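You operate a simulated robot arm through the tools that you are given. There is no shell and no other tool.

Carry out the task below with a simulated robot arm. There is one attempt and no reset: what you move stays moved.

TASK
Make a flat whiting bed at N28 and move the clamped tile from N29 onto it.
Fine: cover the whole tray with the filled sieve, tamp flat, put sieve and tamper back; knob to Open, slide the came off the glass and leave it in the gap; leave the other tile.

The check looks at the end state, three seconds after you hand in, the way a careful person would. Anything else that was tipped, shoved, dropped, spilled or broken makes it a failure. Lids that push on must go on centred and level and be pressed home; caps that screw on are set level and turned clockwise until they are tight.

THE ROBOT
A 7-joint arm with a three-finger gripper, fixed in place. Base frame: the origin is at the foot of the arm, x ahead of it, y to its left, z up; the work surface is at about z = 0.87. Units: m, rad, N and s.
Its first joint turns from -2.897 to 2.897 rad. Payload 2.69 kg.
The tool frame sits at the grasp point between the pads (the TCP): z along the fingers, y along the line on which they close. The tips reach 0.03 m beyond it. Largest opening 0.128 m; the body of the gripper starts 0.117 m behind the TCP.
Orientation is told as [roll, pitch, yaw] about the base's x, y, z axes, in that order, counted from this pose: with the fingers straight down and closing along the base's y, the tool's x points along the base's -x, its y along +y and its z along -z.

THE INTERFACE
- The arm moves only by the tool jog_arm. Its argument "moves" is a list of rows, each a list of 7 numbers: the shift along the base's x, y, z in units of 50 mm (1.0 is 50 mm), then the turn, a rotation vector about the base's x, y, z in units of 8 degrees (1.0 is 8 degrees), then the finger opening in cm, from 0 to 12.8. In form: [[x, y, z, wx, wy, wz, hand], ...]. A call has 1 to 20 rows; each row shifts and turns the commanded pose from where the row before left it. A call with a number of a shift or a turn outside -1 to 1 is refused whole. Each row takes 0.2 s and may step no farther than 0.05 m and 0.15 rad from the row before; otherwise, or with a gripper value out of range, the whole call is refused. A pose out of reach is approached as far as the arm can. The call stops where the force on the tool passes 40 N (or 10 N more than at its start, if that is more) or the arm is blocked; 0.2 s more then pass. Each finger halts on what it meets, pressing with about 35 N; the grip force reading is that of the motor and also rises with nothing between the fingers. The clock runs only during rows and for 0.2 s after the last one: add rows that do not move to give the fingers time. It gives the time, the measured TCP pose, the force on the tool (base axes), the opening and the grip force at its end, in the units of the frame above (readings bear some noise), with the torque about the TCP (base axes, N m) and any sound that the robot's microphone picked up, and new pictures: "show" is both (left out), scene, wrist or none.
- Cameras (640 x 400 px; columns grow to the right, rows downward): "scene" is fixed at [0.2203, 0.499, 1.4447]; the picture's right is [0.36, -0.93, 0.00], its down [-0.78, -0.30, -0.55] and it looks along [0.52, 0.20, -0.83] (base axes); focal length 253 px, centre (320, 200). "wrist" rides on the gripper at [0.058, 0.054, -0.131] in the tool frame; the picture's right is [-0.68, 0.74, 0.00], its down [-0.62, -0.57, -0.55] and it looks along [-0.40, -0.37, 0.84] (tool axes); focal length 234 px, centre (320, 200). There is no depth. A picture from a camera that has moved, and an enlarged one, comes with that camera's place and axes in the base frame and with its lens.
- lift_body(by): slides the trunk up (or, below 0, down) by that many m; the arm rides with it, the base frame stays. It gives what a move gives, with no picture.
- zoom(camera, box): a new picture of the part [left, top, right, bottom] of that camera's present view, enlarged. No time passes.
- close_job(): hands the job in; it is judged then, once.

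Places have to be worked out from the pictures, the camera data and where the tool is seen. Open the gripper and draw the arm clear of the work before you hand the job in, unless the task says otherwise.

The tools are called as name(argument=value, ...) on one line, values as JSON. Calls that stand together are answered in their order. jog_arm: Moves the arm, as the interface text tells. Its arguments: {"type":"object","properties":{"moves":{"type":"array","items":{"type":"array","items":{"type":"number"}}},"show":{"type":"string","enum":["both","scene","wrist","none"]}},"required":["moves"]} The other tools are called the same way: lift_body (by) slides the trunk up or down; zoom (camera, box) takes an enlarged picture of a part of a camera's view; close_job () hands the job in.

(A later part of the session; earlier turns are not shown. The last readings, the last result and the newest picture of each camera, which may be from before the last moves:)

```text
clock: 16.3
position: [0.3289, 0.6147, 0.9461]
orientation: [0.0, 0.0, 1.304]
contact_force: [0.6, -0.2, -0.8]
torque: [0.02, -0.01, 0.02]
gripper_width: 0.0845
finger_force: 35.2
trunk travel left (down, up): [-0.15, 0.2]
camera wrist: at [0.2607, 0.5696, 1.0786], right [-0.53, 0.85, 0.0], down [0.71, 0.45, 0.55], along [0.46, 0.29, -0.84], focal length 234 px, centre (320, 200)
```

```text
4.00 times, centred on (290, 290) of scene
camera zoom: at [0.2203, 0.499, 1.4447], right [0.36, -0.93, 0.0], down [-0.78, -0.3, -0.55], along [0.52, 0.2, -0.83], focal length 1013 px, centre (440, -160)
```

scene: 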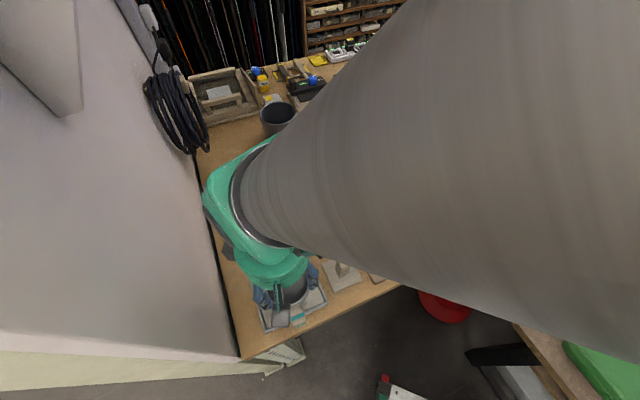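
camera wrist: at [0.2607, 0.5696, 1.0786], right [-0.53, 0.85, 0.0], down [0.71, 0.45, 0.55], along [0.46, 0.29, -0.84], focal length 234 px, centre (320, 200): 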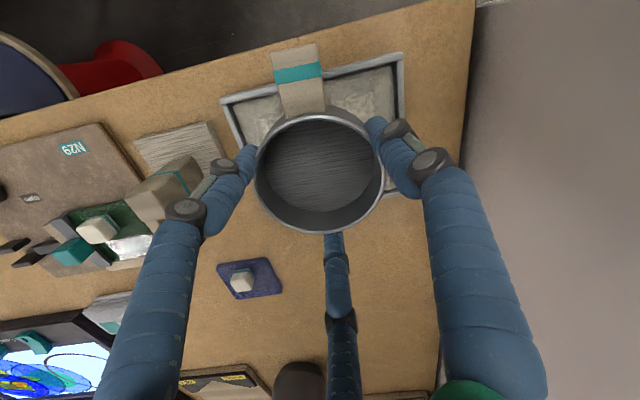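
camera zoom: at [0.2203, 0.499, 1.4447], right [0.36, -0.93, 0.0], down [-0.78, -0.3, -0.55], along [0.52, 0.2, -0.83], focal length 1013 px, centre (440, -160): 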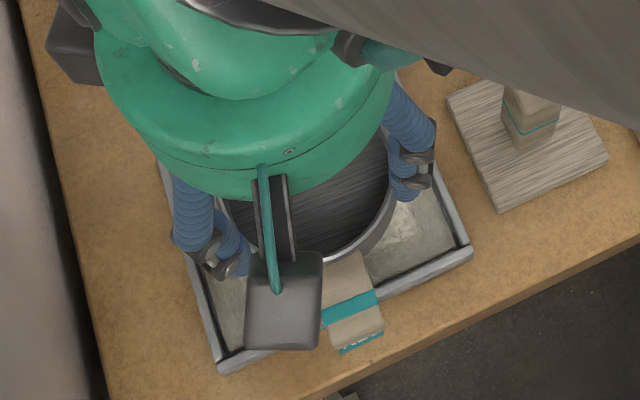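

The sieve emptied and the tray shows a lumpy layer. I'll carry the sieve back to its original spot (≈[0.4535, 0.7444]) and then look at the coverage.

jog_arm(moves=[[0.356, 0.3706, 0, 0, 0, 0, 7.5], [0.356, 0.3706, 0, 0, 0, 0, 7.5], [0.356, 0.3706, 0, 0, 0, 0, 7.5], [0.356, 0.3706, 0, 0, 0, 0, 7.5], [0.356, 0.3706, 0, 0, 0, 0, 7.5], [0.356, 0.3706, 0, 0, 0, 0, 7.5], [0.356, 0.3706, 0, 0, 0, 0, 7.5], [0, 0, 0, 0, 0, 0, 7.5]])

zoom(camera="scene", box=[230, 190, 350, 340])

zoom(camera="scene", box=[245, 250, 335, 335])

```text
clock: 18.1
position: [0.4525, 0.7451, 0.9468]
orientation: [0.001, 0.0, 1.306]
contact_force: [-0.6, 0.4, -0.9]
torque: [0.01, 0.01, -0.02]
gripper_width: 0.0843
finger_force: 34.7
trunk travel left (down, up): [-0.15, 0.2]
camera wrist: at [0.3852, 0.6998, 1.0777], right [-0.53, 0.85, 0.0], down [0.71, 0.45, 0.55], along [0.46, 0.29, -0.84], focal length 234 px, centre (320, 200)
```

scene: 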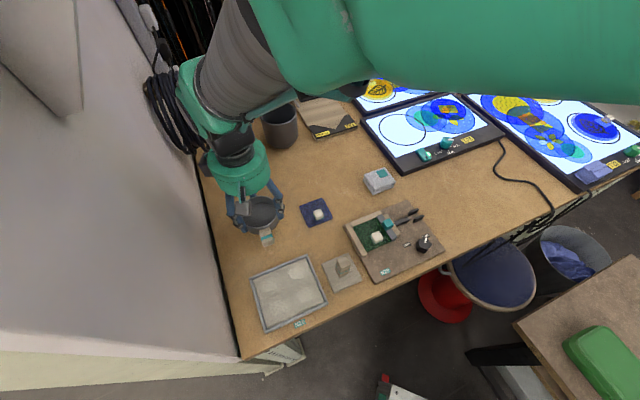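
wrist: 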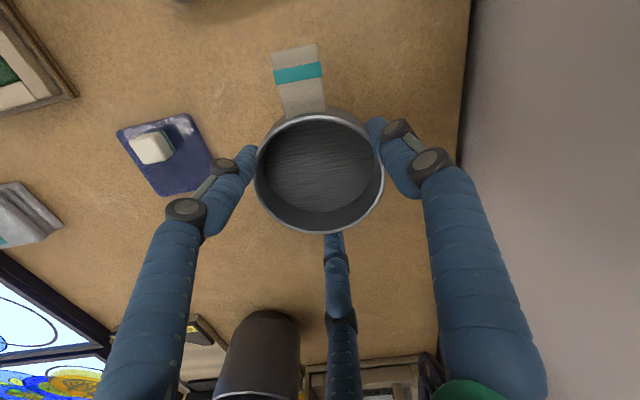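

```text
2.67 times, centred on (290, 265) of scene
camera zoom: at [0.2203, 0.499, 1.4447], right [0.36, -0.93, 0.0], down [-0.78, -0.3, -0.55], along [0.52, 0.2, -0.83], focal length 676 px, centre (400, 27)
```

zoom: 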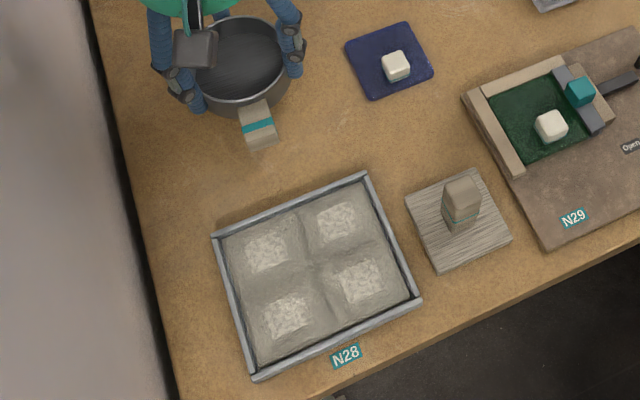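

```text
4.71 times, centred on (290, 292) of scene
camera zoom: at [0.2203, 0.499, 1.4447], right [0.36, -0.93, 0.0], down [-0.78, -0.3, -0.55], along [0.52, 0.2, -0.83], focal length 1192 px, centre (461, -235)
```

zoom: 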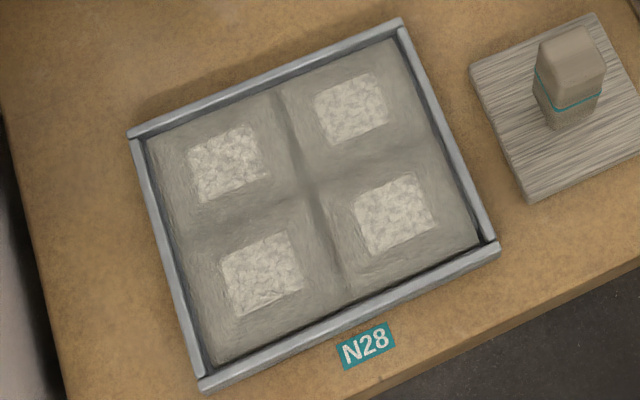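

All four quadrants are covered. Lowering the sieve back onto the table (bottom touches at TCP z≈0.907) and releasing.

jog_arm(moves=[[0, 0, -0.25, 0, 0, 0, 7.5], [0, 0, -0.25, 0, 0, 0, 7.5], [0, 0, -0.2, 0, 0, 0, 7.5], [0, 0, -0.08, 0, 0, 0, 7.5], [0, 0, 0, 0, 0, 0, 7.5]], show="scene")

```text
clock: 19.3
position: [0.4537, 0.7433, 0.9072]
orientation: [-0.003, -0.001, 1.308]
contact_force: [-0.4, 0.1, -0.9]
torque: [0.01, -0.03, 0.01]
gripper_width: 0.0842
finger_force: 34.7
trunk travel left (down, up): [-0.15, 0.2]
```

scene: 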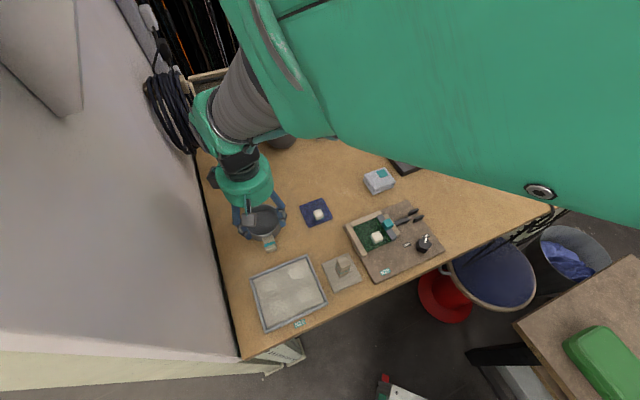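

No table contact yet (force still shows the sieve's weight). Lowering by single millimetres.

jog_arm(moves=[[0, 0, -0.02, 0, 0, 0, 7.5], [0, 0, -0.02, 0, 0, 0, 7.5], [0, 0, 0, 0, 0, 0, 7.5]], show="none")

```text
clock: 20.1
position: [0.455, 0.7429, 0.9059]
orientation: [0.0, -0.003, 1.306]
contact_force: [0.2, -1.8, 6.6]
torque: [-0.43, 0.31, 0.13]
gripper_width: 0.0845
finger_force: 35.3
trunk travel left (down, up): [-0.15, 0.2]
```

Contact made. Opening to 11 cm and rising.

jog_arm(moves=[[0, 0, 0, 0, 0, 0, 9.5], [0, 0, 0, 0, 0, 0, 11.2], [0, 0, 0, 0, 0, 0, 11.2], [0, 0, 0.3, 0, 0, 0, 11.2], [0, 0, 0.9, 0, 0, 0, 11.2], [0, 0, 0.9, 0, 0, 0, 11.2], [0, 0, 0, 0, 0, 0, 11.2]], show="scene")

zoom(camera="scene", box=[220, 180, 320, 260])

zoom(camera="scene", box=[310, 230, 380, 300])

```text
clock: 21.7
position: [0.4524, 0.7449, 1.0101]
orientation: [0.0, 0.0, 1.307]
contact_force: [-0.7, 0.8, 0.2]
torque: [0.02, -0.04, 0.0]
gripper_width: 0.1119
finger_force: 0.0
trunk travel left (down, up): [-0.15, 0.2]
```

scene: 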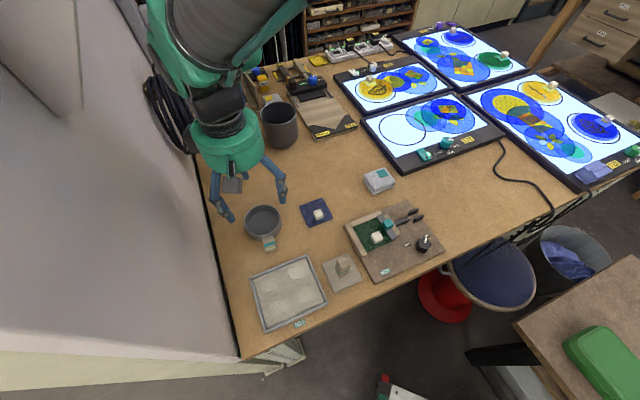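

```text
5.00 times, centred on (270, 220) of scene
camera zoom: at [0.2203, 0.499, 1.4447], right [0.36, -0.93, 0.0], down [-0.78, -0.3, -0.55], along [0.52, 0.2, -0.83], focal length 1266 px, centre (570, 100)
```

zoom: 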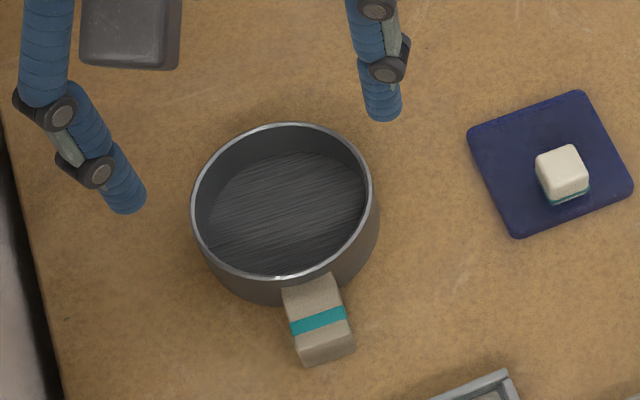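

```text
5.71 times, centred on (345, 265) of scene
camera zoom: at [0.2203, 0.499, 1.4447], right [0.36, -0.93, 0.0], down [-0.78, -0.3, -0.55], along [0.52, 0.2, -0.83], focal length 1448 px, centre (177, -171)
```

zoom: 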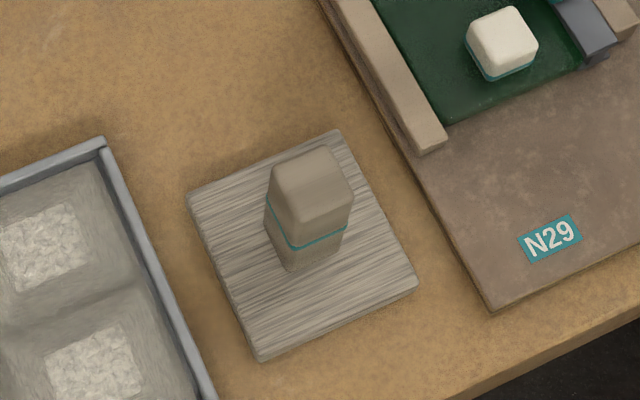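

The sieve is back within ~2 mm of its start. The tamper plate is ≈0.068 square, centred at [0.410, 0.520], handle ≈2 cm square up to z≈0.94. Moving above it with yaw 45° and a 6 cm opening.

jog_arm(moves=[[-0.17, -0.9, 0.12, 0, 0, -0.746, 6], [-0.17, -0.9, 0.12, 0, 0, -0.746, 6], [-0.17, -0.9, 0.12, 0, 0, -0.746, 6], [-0.17, -0.9, 0.04, 0, 0, -0.746, 6], [-0.17, -0.9, 0, 0, 0, -0.746, 6], [0, 0, 0, 0, 0, 0, 6]])

zoom(camera="scene", box=[290, 200, 390, 300])

zoom(camera="wrist", box=[220, 60, 420, 220])

```text
clock: 23.1
position: [0.4106, 0.5171, 1.0305]
orientation: [0.001, -0.001, 0.783]
contact_force: [0.1, -1.3, 0.4]
torque: [0.08, -0.02, -0.01]
gripper_width: 0.0599
finger_force: 0.1
trunk travel left (down, up): [-0.15, 0.2]
camera wrist: at [0.3304, 0.5114, 1.1623], right [-0.04, 1.0, 0.0], down [0.83, 0.03, 0.55], along [0.55, 0.02, -0.84], focal length 234 px, centre (320, 200)
```

scene: 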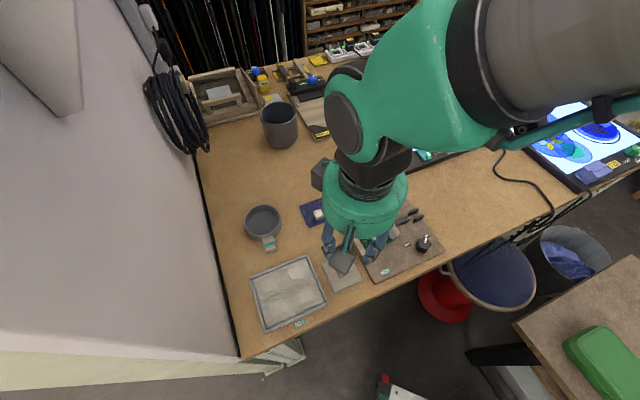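
wrist: 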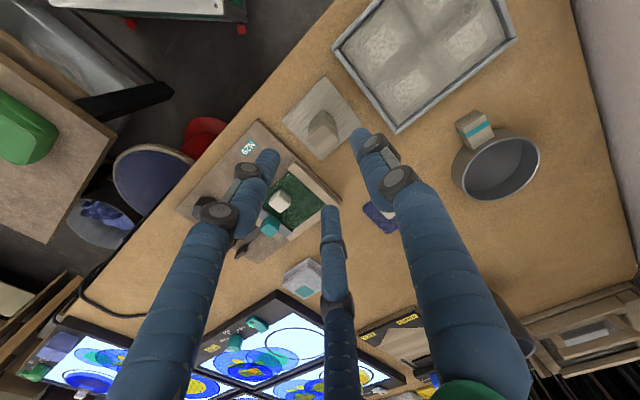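

```text
4.00 times, centred on (340, 250) of scene
camera zoom: at [0.2203, 0.499, 1.4447], right [0.36, -0.93, 0.0], down [-0.78, -0.3, -0.55], along [0.52, 0.2, -0.83], focal length 1013 px, centre (240, 0)
```

zoom: 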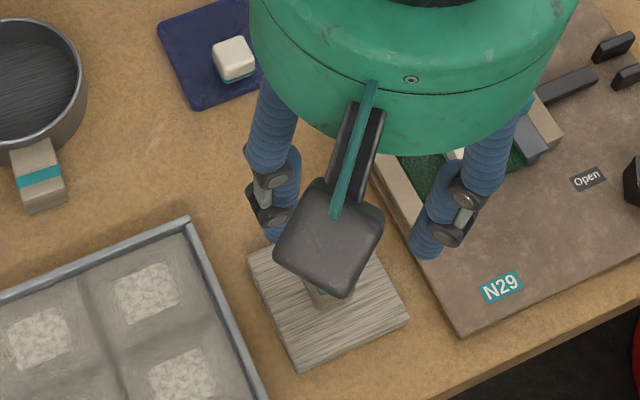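

```text
2.50 times, centred on (320, 140) of wrist
camera zoom: at [0.3304, 0.5114, 1.1623], right [-0.04, 1.0, 0.0], down [0.83, 0.03, 0.55], along [0.55, 0.02, -0.84], focal length 585 px, centre (320, 350)
```

zoom: 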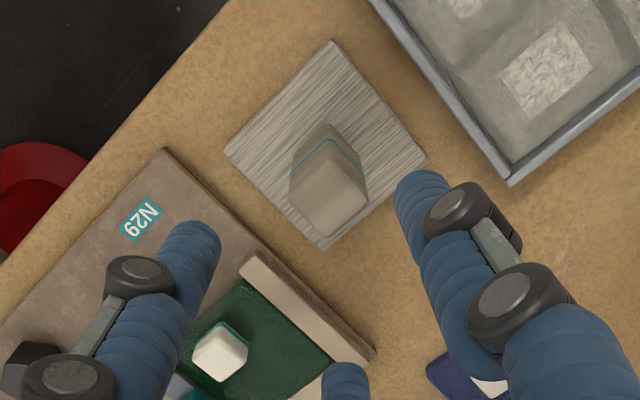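

The handle sits within ~3 mm of the TCP axis. Descending to z≈0.924 around the handle, then closing.

jog_arm(moves=[[0, 0.04, -0.6, 0, 0, 0, 6], [0, 0, -0.6, 0, 0, 0, 6], [0, 0, -0.5, 0, 0, 0, 6], [0, 0, -0.43, 0, 0, 0, 6], [0, 0, 0, 0, 0, 0, 6]])

zoom(camera="wrist", box=[220, 60, 420, 220])

zoom(camera="scene", box=[290, 200, 390, 300])

```text
clock: 24.3
position: [0.412, 0.5195, 0.9244]
orientation: [-0.001, -0.001, 0.786]
contact_force: [0.2, -0.1, -1.4]
torque: [0.02, 0.01, -0.03]
gripper_width: 0.06
finger_force: 0.1
trunk travel left (down, up): [-0.15, 0.2]
camera wrist: at [0.3315, 0.5141, 1.0556], right [-0.04, 1.0, 0.0], down [0.83, 0.04, 0.55], along [0.55, 0.02, -0.84], focal length 234 px, centre (320, 200)
```

scene: 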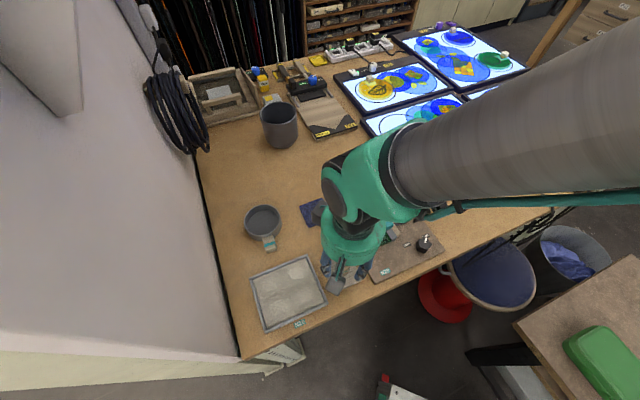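
wrist: 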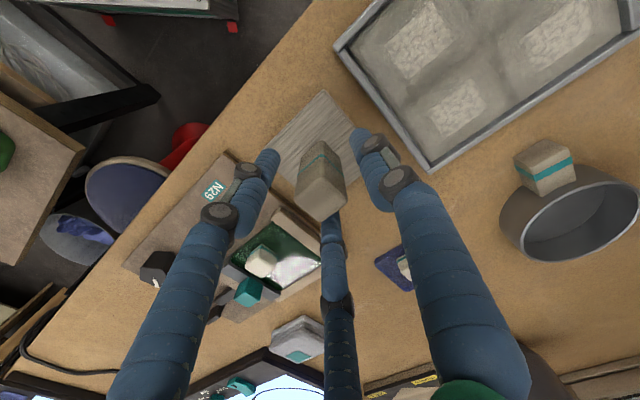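

```text
2.50 times, centred on (320, 140) of wrist
camera zoom: at [0.3315, 0.5141, 1.0556], right [-0.04, 1.0, 0.0], down [0.83, 0.04, 0.55], along [0.55, 0.02, -0.84], focal length 585 px, centre (320, 350)
```

zoom: 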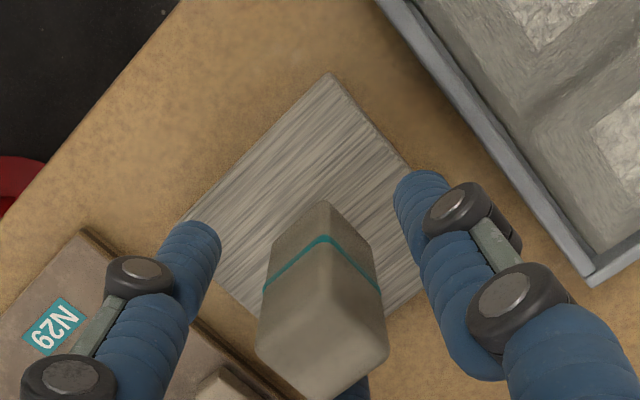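

```text
4.00 times, centred on (340, 250) of scene
camera zoom: at [0.2203, 0.499, 1.4447], right [0.36, -0.93, 0.0], down [-0.78, -0.3, -0.55], along [0.52, 0.2, -0.83], focal length 1013 px, centre (240, 0)
```

zoom: 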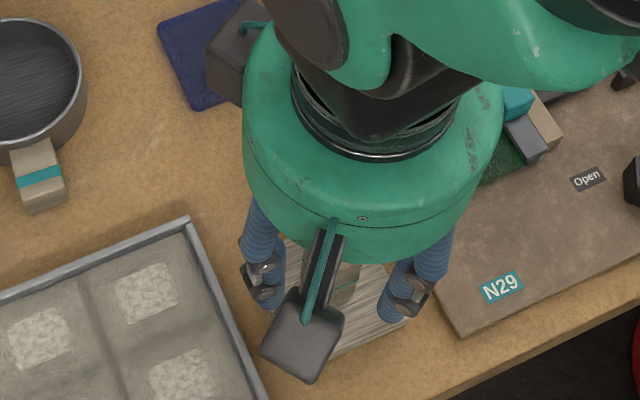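

The handle is between the fingers. Closing in small steps and watching how it settles.

jog_arm(moves=[[0, 0, 0, 0, 0, 0, 4.5], [0, 0, 0, 0, 0, 0, 3.8], [0, 0, 0, 0, 0, 0, 3.3], [0, 0, 0, 0, 0, 0, 2.9], [0, 0, 0, 0, 0, 0, 2.5], [0, 0, 0, 0, 0, 0, 2.0], [0, 0, 0, 0, 0, 0, 1.5]])

zoom(camera="wrist", box=[220, 60, 420, 220])

zoom(camera="scene", box=[290, 200, 390, 300])

```text
clock: 25.9
position: [0.4126, 0.5207, 0.9247]
orientation: [0.0, 0.001, 0.784]
contact_force: [-1.0, -0.2, 0.0]
torque: [0.0, 0.02, 0.0]
gripper_width: 0.0305
finger_force: 34.8
trunk travel left (down, up): [-0.15, 0.2]
camera wrist: at [0.3314, 0.514, 1.0558], right [-0.04, 1.0, 0.0], down [0.83, 0.04, 0.55], along [0.55, 0.02, -0.84], focal length 234 px, centre (320, 200)
```

scene: 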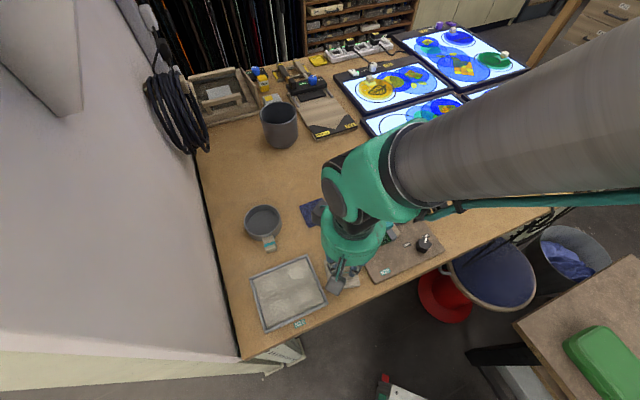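
wrist: 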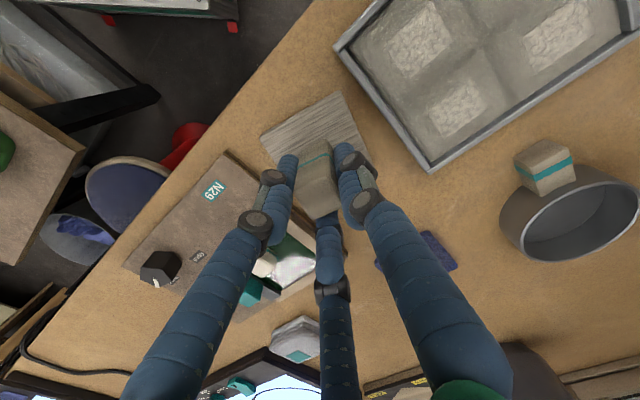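

```text
2.50 times, centred on (320, 140) of wrist
camera zoom: at [0.3314, 0.514, 1.0558], right [-0.04, 1.0, 0.0], down [0.83, 0.04, 0.55], along [0.55, 0.02, -0.84], focal length 585 px, centre (320, 350)
```

zoom: 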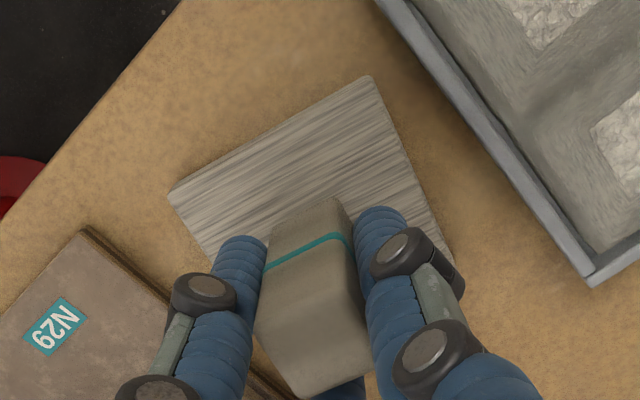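

```text
4.00 times, centred on (340, 250) of scene
camera zoom: at [0.2203, 0.499, 1.4447], right [0.36, -0.93, 0.0], down [-0.78, -0.3, -0.55], along [0.52, 0.2, -0.83], focal length 1013 px, centre (240, 0)
```

zoom: 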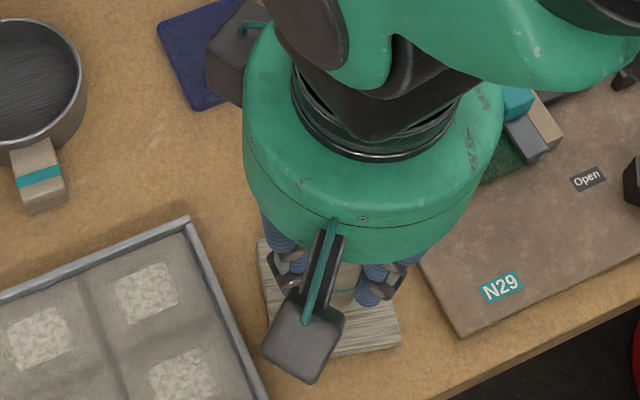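

Grip holds at 3.05 cm but the tamper turned ≈15–18° clockwise while settling; I can undo that with the wrist. Lifting 5 cm and checking its attitude.

jog_arm(moves=[[0, 0, 0.2, 0, 0, 0, 1.5], [0, 0, 0.4, 0, 0, 0, 1.5], [0, 0, 0.4, 0, 0, 0, 1.5], [0, 0, 0, 0, 0, 0, 1.5]])

zoom(camera="wrist", box=[220, 60, 420, 220])

zoom(camera="scene", box=[290, 200, 390, 300])

```text
clock: 26.9
position: [0.4113, 0.5212, 0.9739]
orientation: [-0.001, -0.001, 0.787]
contact_force: [0.5, 0.0, -1.0]
torque: [0.04, -0.05, 0.01]
gripper_width: 0.0301
finger_force: 35.3
trunk travel left (down, up): [-0.15, 0.2]
camera wrist: at [0.3305, 0.5151, 1.1062], right [-0.04, 1.0, 0.0], down [0.84, 0.04, 0.55], along [0.55, 0.02, -0.84], focal length 234 px, centre (320, 200)
```

scene: 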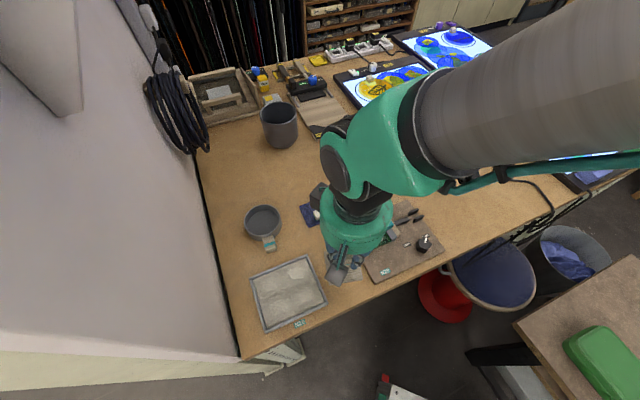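
wrist: 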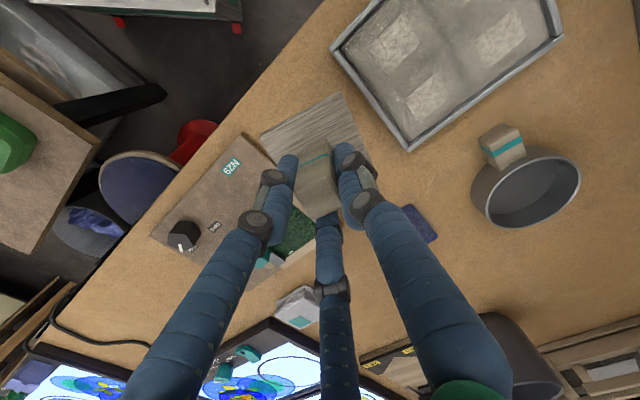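

```text
2.50 times, centred on (320, 140) of wrist
camera zoom: at [0.3305, 0.5151, 1.1062], right [-0.04, 1.0, 0.0], down [0.84, 0.04, 0.55], along [0.55, 0.02, -0.84], focal length 585 px, centre (320, 350)
```

zoom: 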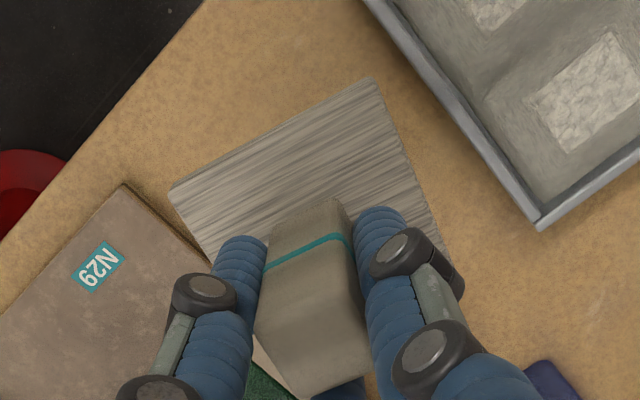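

```text
4.00 times, centred on (340, 250) of scene
camera zoom: at [0.2203, 0.499, 1.4447], right [0.36, -0.93, 0.0], down [-0.78, -0.3, -0.55], along [0.52, 0.2, -0.83], focal length 1013 px, centre (240, 0)
```

zoom: 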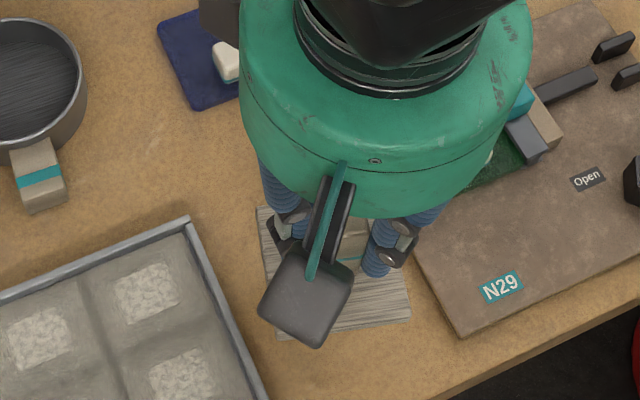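

Plate is level, turned −15.3°, centre within ~3 mm of the TCP. Moving over the tray centre while rotating +15.3° to square it up.

jog_arm(moves=[[-0.41, 0.47, 0, 0, 0, 0.48, 1.5], [-0.41, 0.47, 0, 0, 0, 0.48, 1.5], [-0.41, 0.47, 0, 0, 0, 0.48, 1.5], [-0.4, 0.47, 0, 0, 0, 0.47, 1.5], [0, 0, 0, 0, 0, 0, 1.5]])

zoom(camera="wrist", box=[180, 0, 460, 220])

zoom(camera="scene", box=[240, 240, 340, 340])

```text
clock: 28.1
position: [0.3284, 0.6161, 0.9732]
orientation: [-0.001, 0.001, 1.052]
contact_force: [0.4, -0.1, -2.3]
torque: [-0.03, -0.03, 0.03]
gripper_width: 0.0299
finger_force: 35.3
trunk travel left (down, up): [-0.15, 0.2]
camera wrist: at [0.2522, 0.5894, 1.1049], right [-0.3, 0.95, 0.0], down [0.8, 0.26, 0.55], along [0.52, 0.17, -0.84], focal length 234 px, centre (320, 200)
```

scene: 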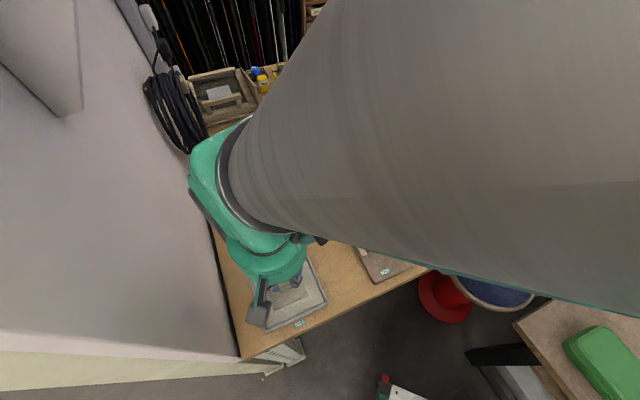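
wrist: 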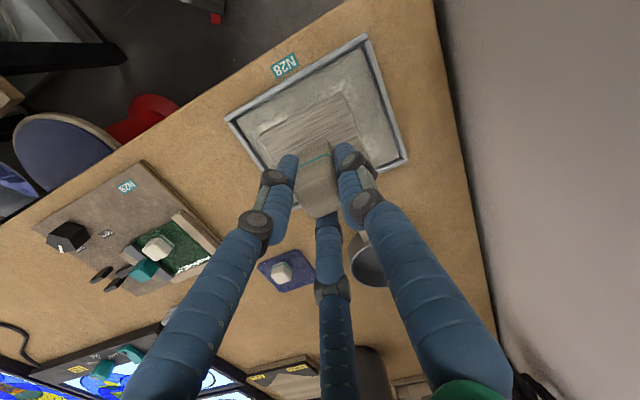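

```text
1.82 times, centred on (320, 110) of wrist
camera zoom: at [0.2522, 0.5894, 1.1049], right [-0.3, 0.95, 0.0], down [0.8, 0.26, 0.55], along [0.52, 0.17, -0.84], focal length 426 px, centre (320, 364)
```

zoom: 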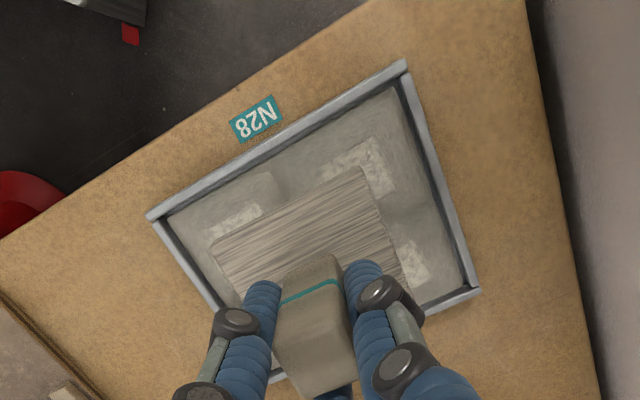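

```text
4.00 times, centred on (290, 290) of scene
camera zoom: at [0.2203, 0.499, 1.4447], right [0.36, -0.93, 0.0], down [-0.78, -0.3, -0.55], along [0.52, 0.2, -0.83], focal length 1013 px, centre (440, -160)
```

zoom: 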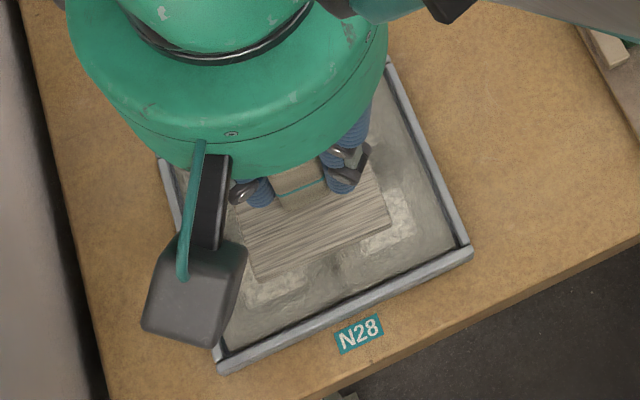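

Plate is ~3° short of square with the tray and its centre ≈(−2.5, −2) mm from the TCP. I'll trim the rotation, go to the (+e1, −e2) quadrant, and lower until the plate bottom is just above the rim.

jog_arm(moves=[[0.22, -0.49, 0, 0, 0, 0.35, 1.5], [0, 0, -0.28, 0, 0, 0, 1.5], [0, 0, -0.28, 0, 0, 0, 1.5], [0, 0, 0, 0, 0, 0, 1.5]])

zoom(camera="wrist", box=[180, 0, 460, 220])

zoom(camera="scene", box=[240, 240, 340, 340])

```text
clock: 29.1
position: [0.3404, 0.5906, 0.9456]
orientation: [0.0, 0.0, 1.101]
contact_force: [0.1, 0.1, -1.4]
torque: [0.0, -0.01, -0.01]
gripper_width: 0.0296
finger_force: 35.3
trunk travel left (down, up): [-0.15, 0.2]
camera wrist: at [0.2652, 0.5611, 1.0775], right [-0.35, 0.94, 0.0], down [0.78, 0.29, 0.55], along [0.51, 0.19, -0.84], focal length 234 px, centre (320, 200)
```

scene: 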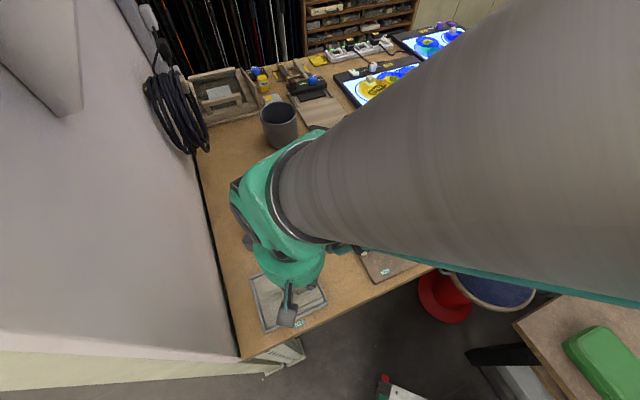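
wrist: 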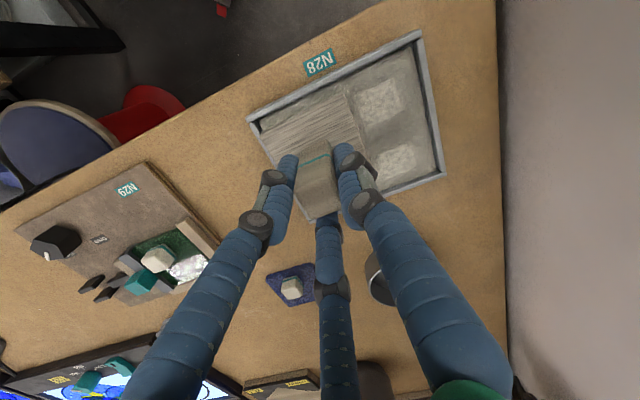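

```text
1.82 times, centred on (320, 110) of wrist
camera zoom: at [0.2652, 0.5611, 1.0775], right [-0.35, 0.94, 0.0], down [0.78, 0.29, 0.55], along [0.51, 0.19, -0.84], focal length 426 px, centre (320, 364)
```

zoom: 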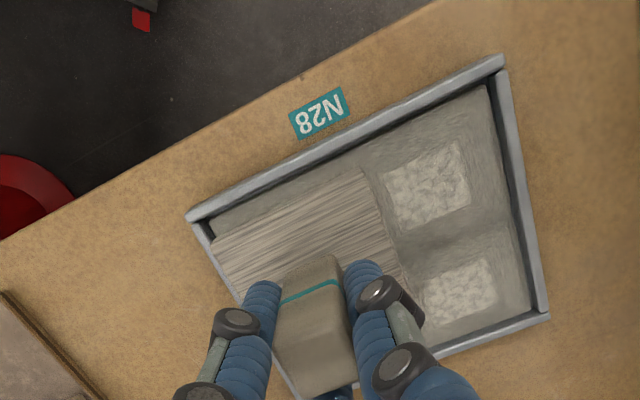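

```text
4.00 times, centred on (290, 290) of scene
camera zoom: at [0.2203, 0.499, 1.4447], right [0.36, -0.93, 0.0], down [-0.78, -0.3, -0.55], along [0.52, 0.2, -0.83], focal length 1013 px, centre (440, -160)
```

zoom: 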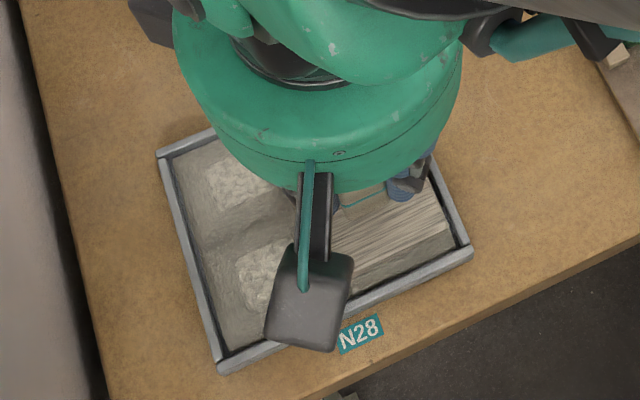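

Plate is square now (−45.2°), 2.6 mm from the right inner wall and 6 mm from the near wall. Nudge 2 mm away from the right wall, then descend in small steps watching force.

jog_arm(moves=[[-0.03, 0.03, 0, 0, 0, 0, 1.5], [0, 0, -0.06, 0, 0, 0, 1.5], [0, 0, -0.06, 0, 0, 0, 1.5], [0, 0, 0, 0, 0, 0, 1.5]], show="none")

```text
clock: 30.1
position: [0.3387, 0.5924, 0.9402]
orientation: [0.001, 0.001, 1.1]
contact_force: [0.1, -0.1, -1.1]
torque: [0.01, -0.04, 0.0]
gripper_width: 0.0297
finger_force: 35.1
trunk travel left (down, up): [-0.15, 0.2]
```

No contact yet. Continuing down in 2 mm steps.

jog_arm(moves=[[0, 0, -0.04, 0, 0, 0, 1.5], [0, 0, -0.04, 0, 0, 0, 1.5], [0, 0, 0, 0, 0, 0, 1.5]], show="none")

```text
clock: 30.9
position: [0.3374, 0.5925, 0.9367]
orientation: [0.001, -0.002, 1.099]
contact_force: [0.1, 0.6, -1.1]
torque: [-0.02, 0.0, 0.04]
gripper_width: 0.0297
finger_force: 34.9
trunk travel left (down, up): [-0.15, 0.2]
```

jog_arm(moves=[[0, 0, -0.04, 0, 0, 0, 1.5], [0, 0, -0.04, 0, 0, 0, 1.5], [0, 0, 0, 0, 0, 0, 1.5]], show="wrist")

zoom(camera="wrist", box=[180, 0, 460, 220])

```text
clock: 31.7
position: [0.3393, 0.5919, 0.9332]
orientation: [0.002, 0.001, 1.101]
contact_force: [-0.6, -0.7, -1.9]
torque: [0.01, -0.03, 0.01]
gripper_width: 0.0293
finger_force: 35.0
trunk travel left (down, up): [-0.15, 0.2]
camera wrist: at [0.2639, 0.5619, 1.0637], right [-0.35, 0.94, 0.0], down [0.78, 0.29, 0.55], along [0.51, 0.19, -0.84], focal length 234 px, centre (320, 200)
```

wrist: 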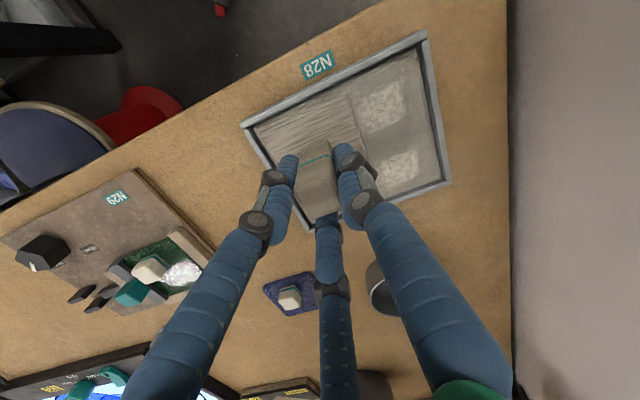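

```text
1.82 times, centred on (320, 110) of wrist
camera zoom: at [0.2639, 0.5619, 1.0637], right [-0.35, 0.94, 0.0], down [0.78, 0.29, 0.55], along [0.51, 0.19, -0.84], focal length 426 px, centre (320, 364)
```

zoom: 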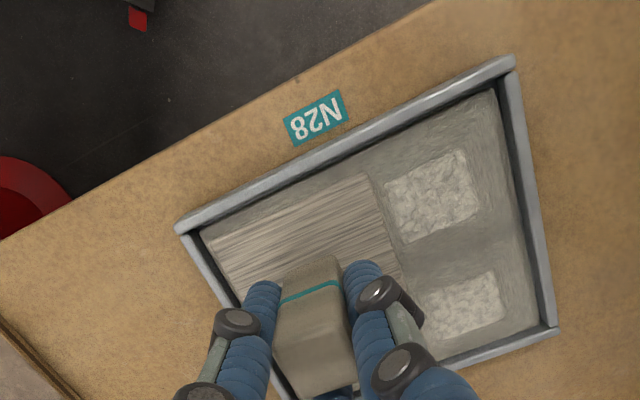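

Plate is inside the walls with a small gap all round. Continue lowering gently.

jog_arm(moves=[[0, 0, -0.03, 0, 0, 0, 1.5], [0, 0, -0.03, 0, 0, 0, 1.5], [0, 0, 0, 0, 0, 0, 1.5]], show="none")

```text
clock: 32.5
position: [0.3396, 0.5925, 0.93]
orientation: [-0.001, -0.002, 1.102]
contact_force: [-0.4, -2.0, 7.8]
torque: [-0.26, 0.22, 0.18]
gripper_width: 0.0291
finger_force: 35.7
trunk travel left (down, up): [-0.15, 0.2]
```

Contact at about 9 N. Press another millimetre and look at the effect.

jog_arm(moves=[[0, 0, -0.02, 0, 0, 0, 1.5], [0, 0, 0, 0, 0, 0, 1.5], [0, 0, 0, 0, 0, 0, 1.5]], show="wrist")

zoom(camera="wrist", box=[180, 0, 460, 220])

```text
clock: 33.3
position: [0.3394, 0.5925, 0.9302]
orientation: [0.0, -0.003, 1.1]
contact_force: [1.1, -4.2, 25.5]
torque: [-0.4, 0.33, 0.29]
gripper_width: 0.0292
finger_force: 35.2
trunk travel left (down, up): [-0.15, 0.2]
camera wrist: at [0.2637, 0.5613, 1.0615], right [-0.35, 0.94, 0.0], down [0.78, 0.29, 0.55], along [0.52, 0.19, -0.83], focal length 234 px, centre (320, 200)
```

wrist: 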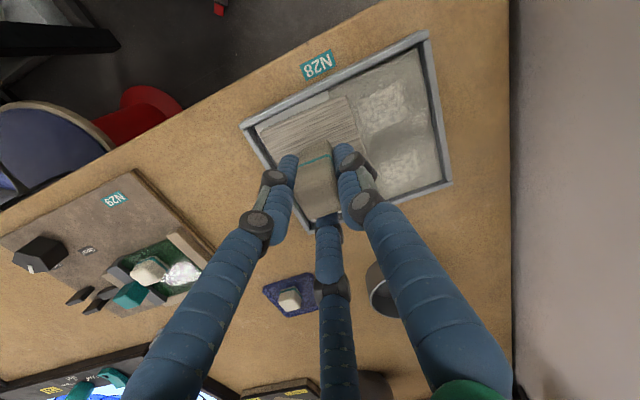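

```text
1.82 times, centred on (320, 110) of wrist
camera zoom: at [0.2637, 0.5613, 1.0615], right [-0.35, 0.94, 0.0], down [0.78, 0.29, 0.55], along [0.52, 0.19, -0.83], focal length 426 px, centre (320, 364)
```

zoom: 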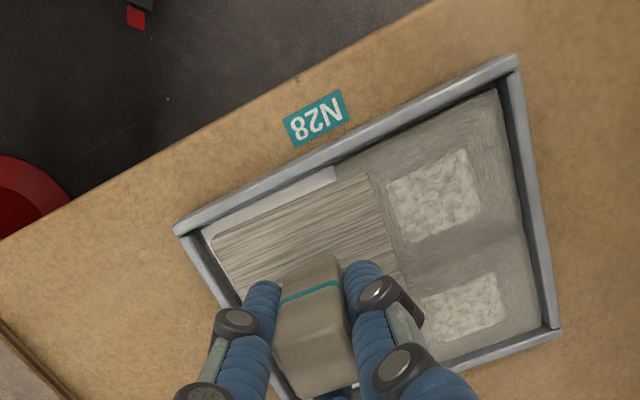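

That quadrant turned flat and white at ~25 N. Lift 15 mm, shift 20 mm along +e2 to the next quadrant, and lower most of the way.

jog_arm(moves=[[0, 0, 0.15, 0, 0, 0, 1.5], [0, 0, 0.15, 0, 0, 0, 1.5], [0.14, 0.14, 0, 0, 0, 0, 1.5], [0.143, 0.143, 0, 0, 0, 0, 1.5], [0, 0, 0, 0, 0, 0, 1.5]])

zoom(camera="wrist", box=[180, 0, 460, 220])

zoom(camera="scene", box=[240, 240, 340, 340])

```text
clock: 34.5
position: [0.3531, 0.6058, 0.9424]
orientation: [0.0, 0.002, 1.103]
contact_force: [0.1, -0.1, -1.9]
torque: [-0.01, 0.0, -0.03]
gripper_width: 0.0291
finger_force: 35.0
trunk travel left (down, up): [-0.15, 0.2]
camera wrist: at [0.2779, 0.5761, 1.0743], right [-0.35, 0.94, 0.0], down [0.78, 0.29, 0.55], along [0.51, 0.19, -0.84], focal length 234 px, centre (320, 200)
```

scene: 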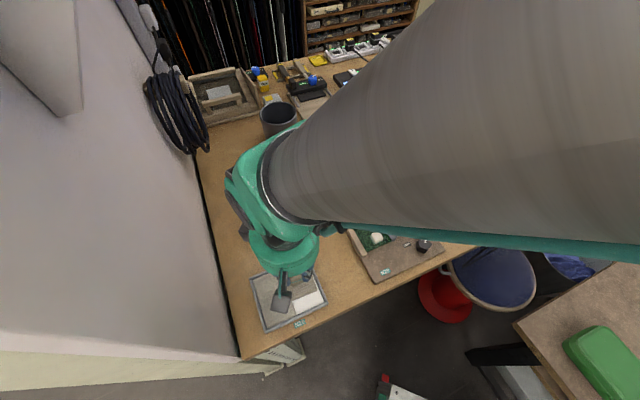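
wrist: 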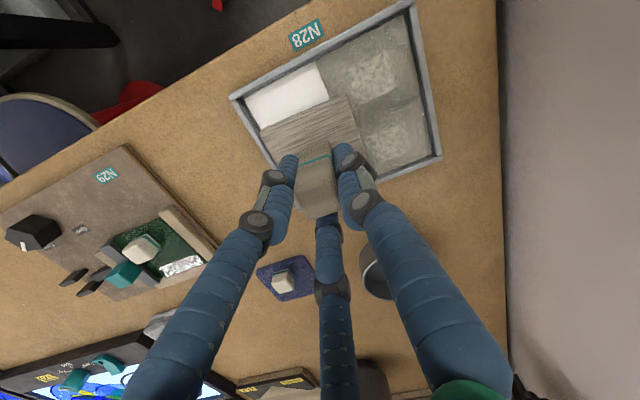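

```text
1.82 times, centred on (320, 110) of wrist
camera zoom: at [0.2779, 0.5761, 1.0743], right [-0.35, 0.94, 0.0], down [0.78, 0.29, 0.55], along [0.51, 0.19, -0.84], focal length 426 px, centre (320, 364)
```

zoom: 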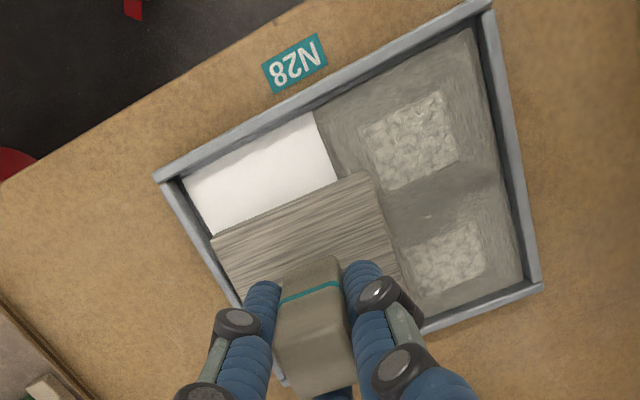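

```text
4.00 times, centred on (290, 290) of scene
camera zoom: at [0.2203, 0.499, 1.4447], right [0.36, -0.93, 0.0], down [-0.78, -0.3, -0.55], along [0.52, 0.2, -0.83], focal length 1013 px, centre (440, -160)
```

zoom: 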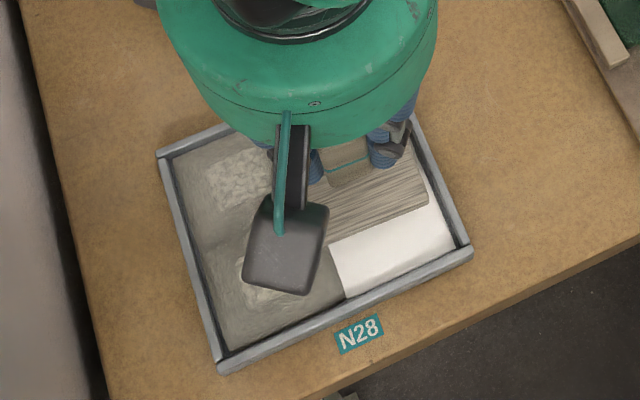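

Position looks right with clearance. Press down here.

jog_arm(moves=[[0, 0, -0.12, 0, 0, 0, 1.5], [0, 0, -0.1, 0, 0, 0, 1.5], [0, 0, -0.05, 0, 0, 0, 1.5], [0, 0, -0.02, 0, 0, 0, 1.5], [0, 0, 0, 0, 0, 0, 1.5]], show="wrist")

```text
clock: 35.7
position: [0.3534, 0.606, 0.9295]
orientation: [0.001, 0.0, 1.101]
contact_force: [-0.5, -1.9, 16.4]
torque: [-0.17, 0.23, 0.24]
gripper_width: 0.0294
finger_force: 34.6
trunk travel left (down, up): [-0.15, 0.2]
camera wrist: at [0.2777, 0.5757, 1.0615], right [-0.35, 0.94, 0.0], down [0.78, 0.29, 0.55], along [0.52, 0.19, -0.83], focal length 234 px, centre (320, 200)
```

wrist: 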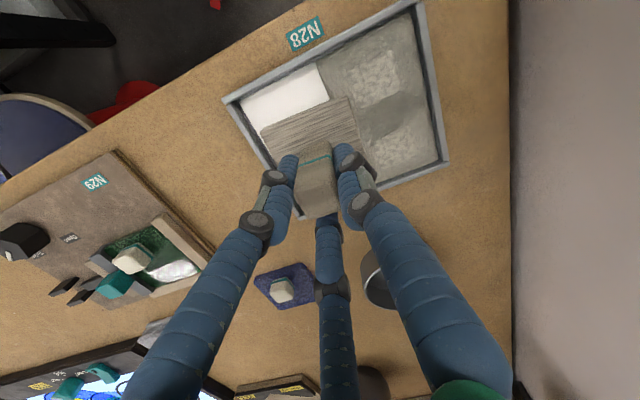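

Force is 16 N; press slightly more to match the first quadrant (~25 N), hold, then lift and shift to the (−e1, +e2) quadrant.

jog_arm(moves=[[0, 0, -0.01, 0, 0, 0, 1.5], [0, 0, 0, 0, 0, 0, 1.5], [0, 0, 0, 0, 0, 0, 1.5]], show="none")

jog_arm(moves=[[0, 0, 0.15, 0, 0, 0, 1.5], [0, 0, 0.15, 0, 0, 0, 1.5], [-0.22, 0.22, 0, 0, 0, 0, 1.5], [-0.22, 0.22, 0, 0, 0, 0, 1.5], [-0.19, 0.19, 0, 0, 0, 0, 1.5], [0, 0, 0, 0, 0, 0, 1.5]])

zoom(camera="wrist", box=[180, 0, 460, 220])

zoom(camera="scene", box=[240, 240, 340, 340])

```text
clock: 36.5
position: [0.3534, 0.606, 0.9297]
orientation: [0.0, -0.004, 1.102]
contact_force: [-0.4, -1.9, 29.8]
torque: [-0.26, 0.33, 0.24]
gripper_width: 0.0291
finger_force: 35.0
trunk travel left (down, up): [-0.15, 0.2]
```

```text
clock: 37.9
position: [0.3223, 0.6382, 0.943]
orientation: [0.001, 0.0, 1.102]
contact_force: [0.2, 0.2, -1.7]
torque: [-0.01, -0.01, -0.02]
gripper_width: 0.029
finger_force: 34.8
trunk travel left (down, up): [-0.15, 0.2]
camera wrist: at [0.2461, 0.6075, 1.0747], right [-0.35, 0.94, 0.0], down [0.78, 0.29, 0.55], along [0.51, 0.19, -0.84], focal length 234 px, centre (320, 200)
```

scene: 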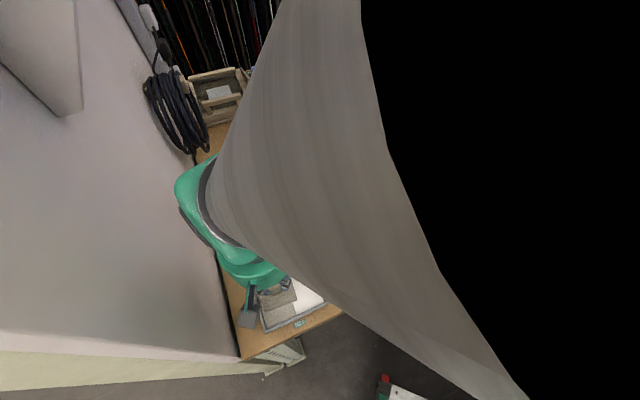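
wrist: 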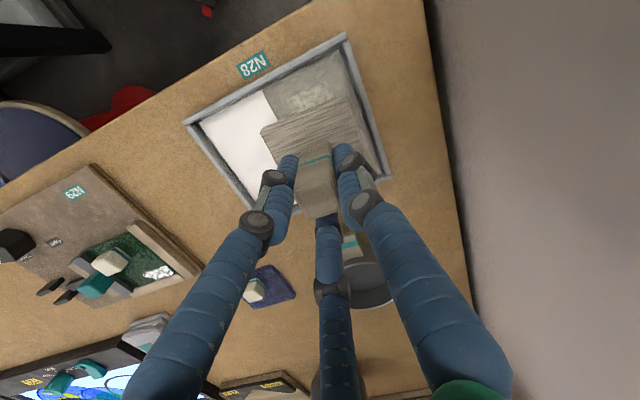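

```text
1.82 times, centred on (320, 110) of wrist
camera zoom: at [0.2461, 0.6075, 1.0747], right [-0.35, 0.94, 0.0], down [0.78, 0.29, 0.55], along [0.51, 0.19, -0.84], focal length 426 px, centre (320, 364)
```

zoom: 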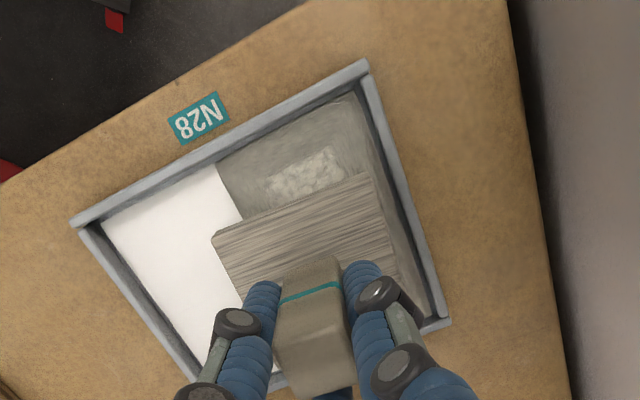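

```text
4.00 times, centred on (290, 290) of scene
camera zoom: at [0.2203, 0.499, 1.4447], right [0.36, -0.93, 0.0], down [-0.78, -0.3, -0.55], along [0.52, 0.2, -0.83], focal length 1013 px, centre (440, -160)
```

zoom: 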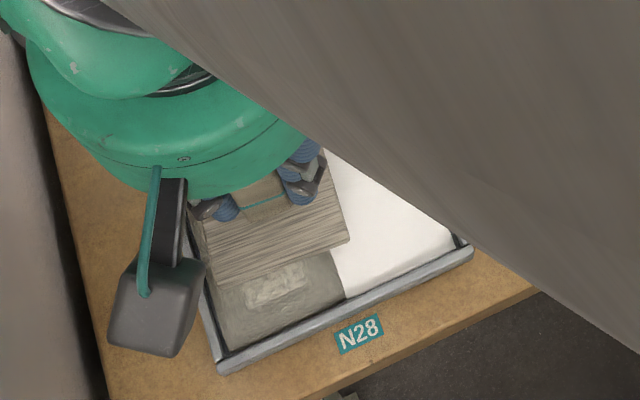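

Two quadrants are flat white; clearance here is fine. Press the third quadrant.

jog_arm(moves=[[0, 0, -0.12, 0, 0, 0, 1.5], [0, 0, -0.1, 0, 0, 0, 1.5], [0, 0, -0.05, 0, 0, 0, 1.5], [0, 0, -0.02, 0, 0, 0, 1.5], [0, 0, 0, 0, 0, 0, 1.5]], show="wrist")

```text
clock: 39.1
position: [0.3214, 0.6382, 0.9301]
orientation: [0.0, -0.001, 1.101]
contact_force: [-2.1, -3.2, 10.3]
torque: [-0.05, 0.11, 0.13]
gripper_width: 0.0289
finger_force: 34.3
trunk travel left (down, up): [-0.15, 0.2]
camera wrist: at [0.2461, 0.6075, 1.0614], right [-0.35, 0.94, 0.0], down [0.78, 0.29, 0.55], along [0.51, 0.19, -0.84], focal length 234 px, centre (320, 200)
```

wrist: 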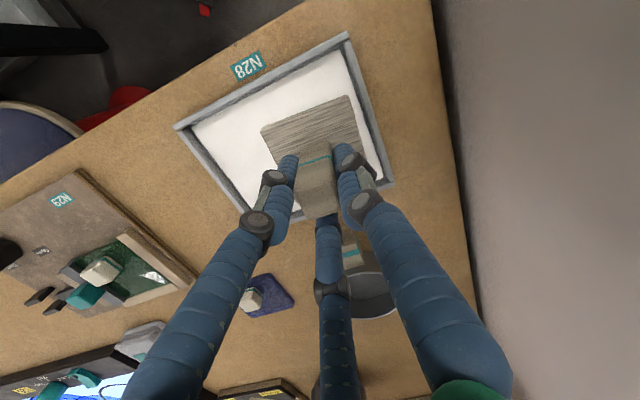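

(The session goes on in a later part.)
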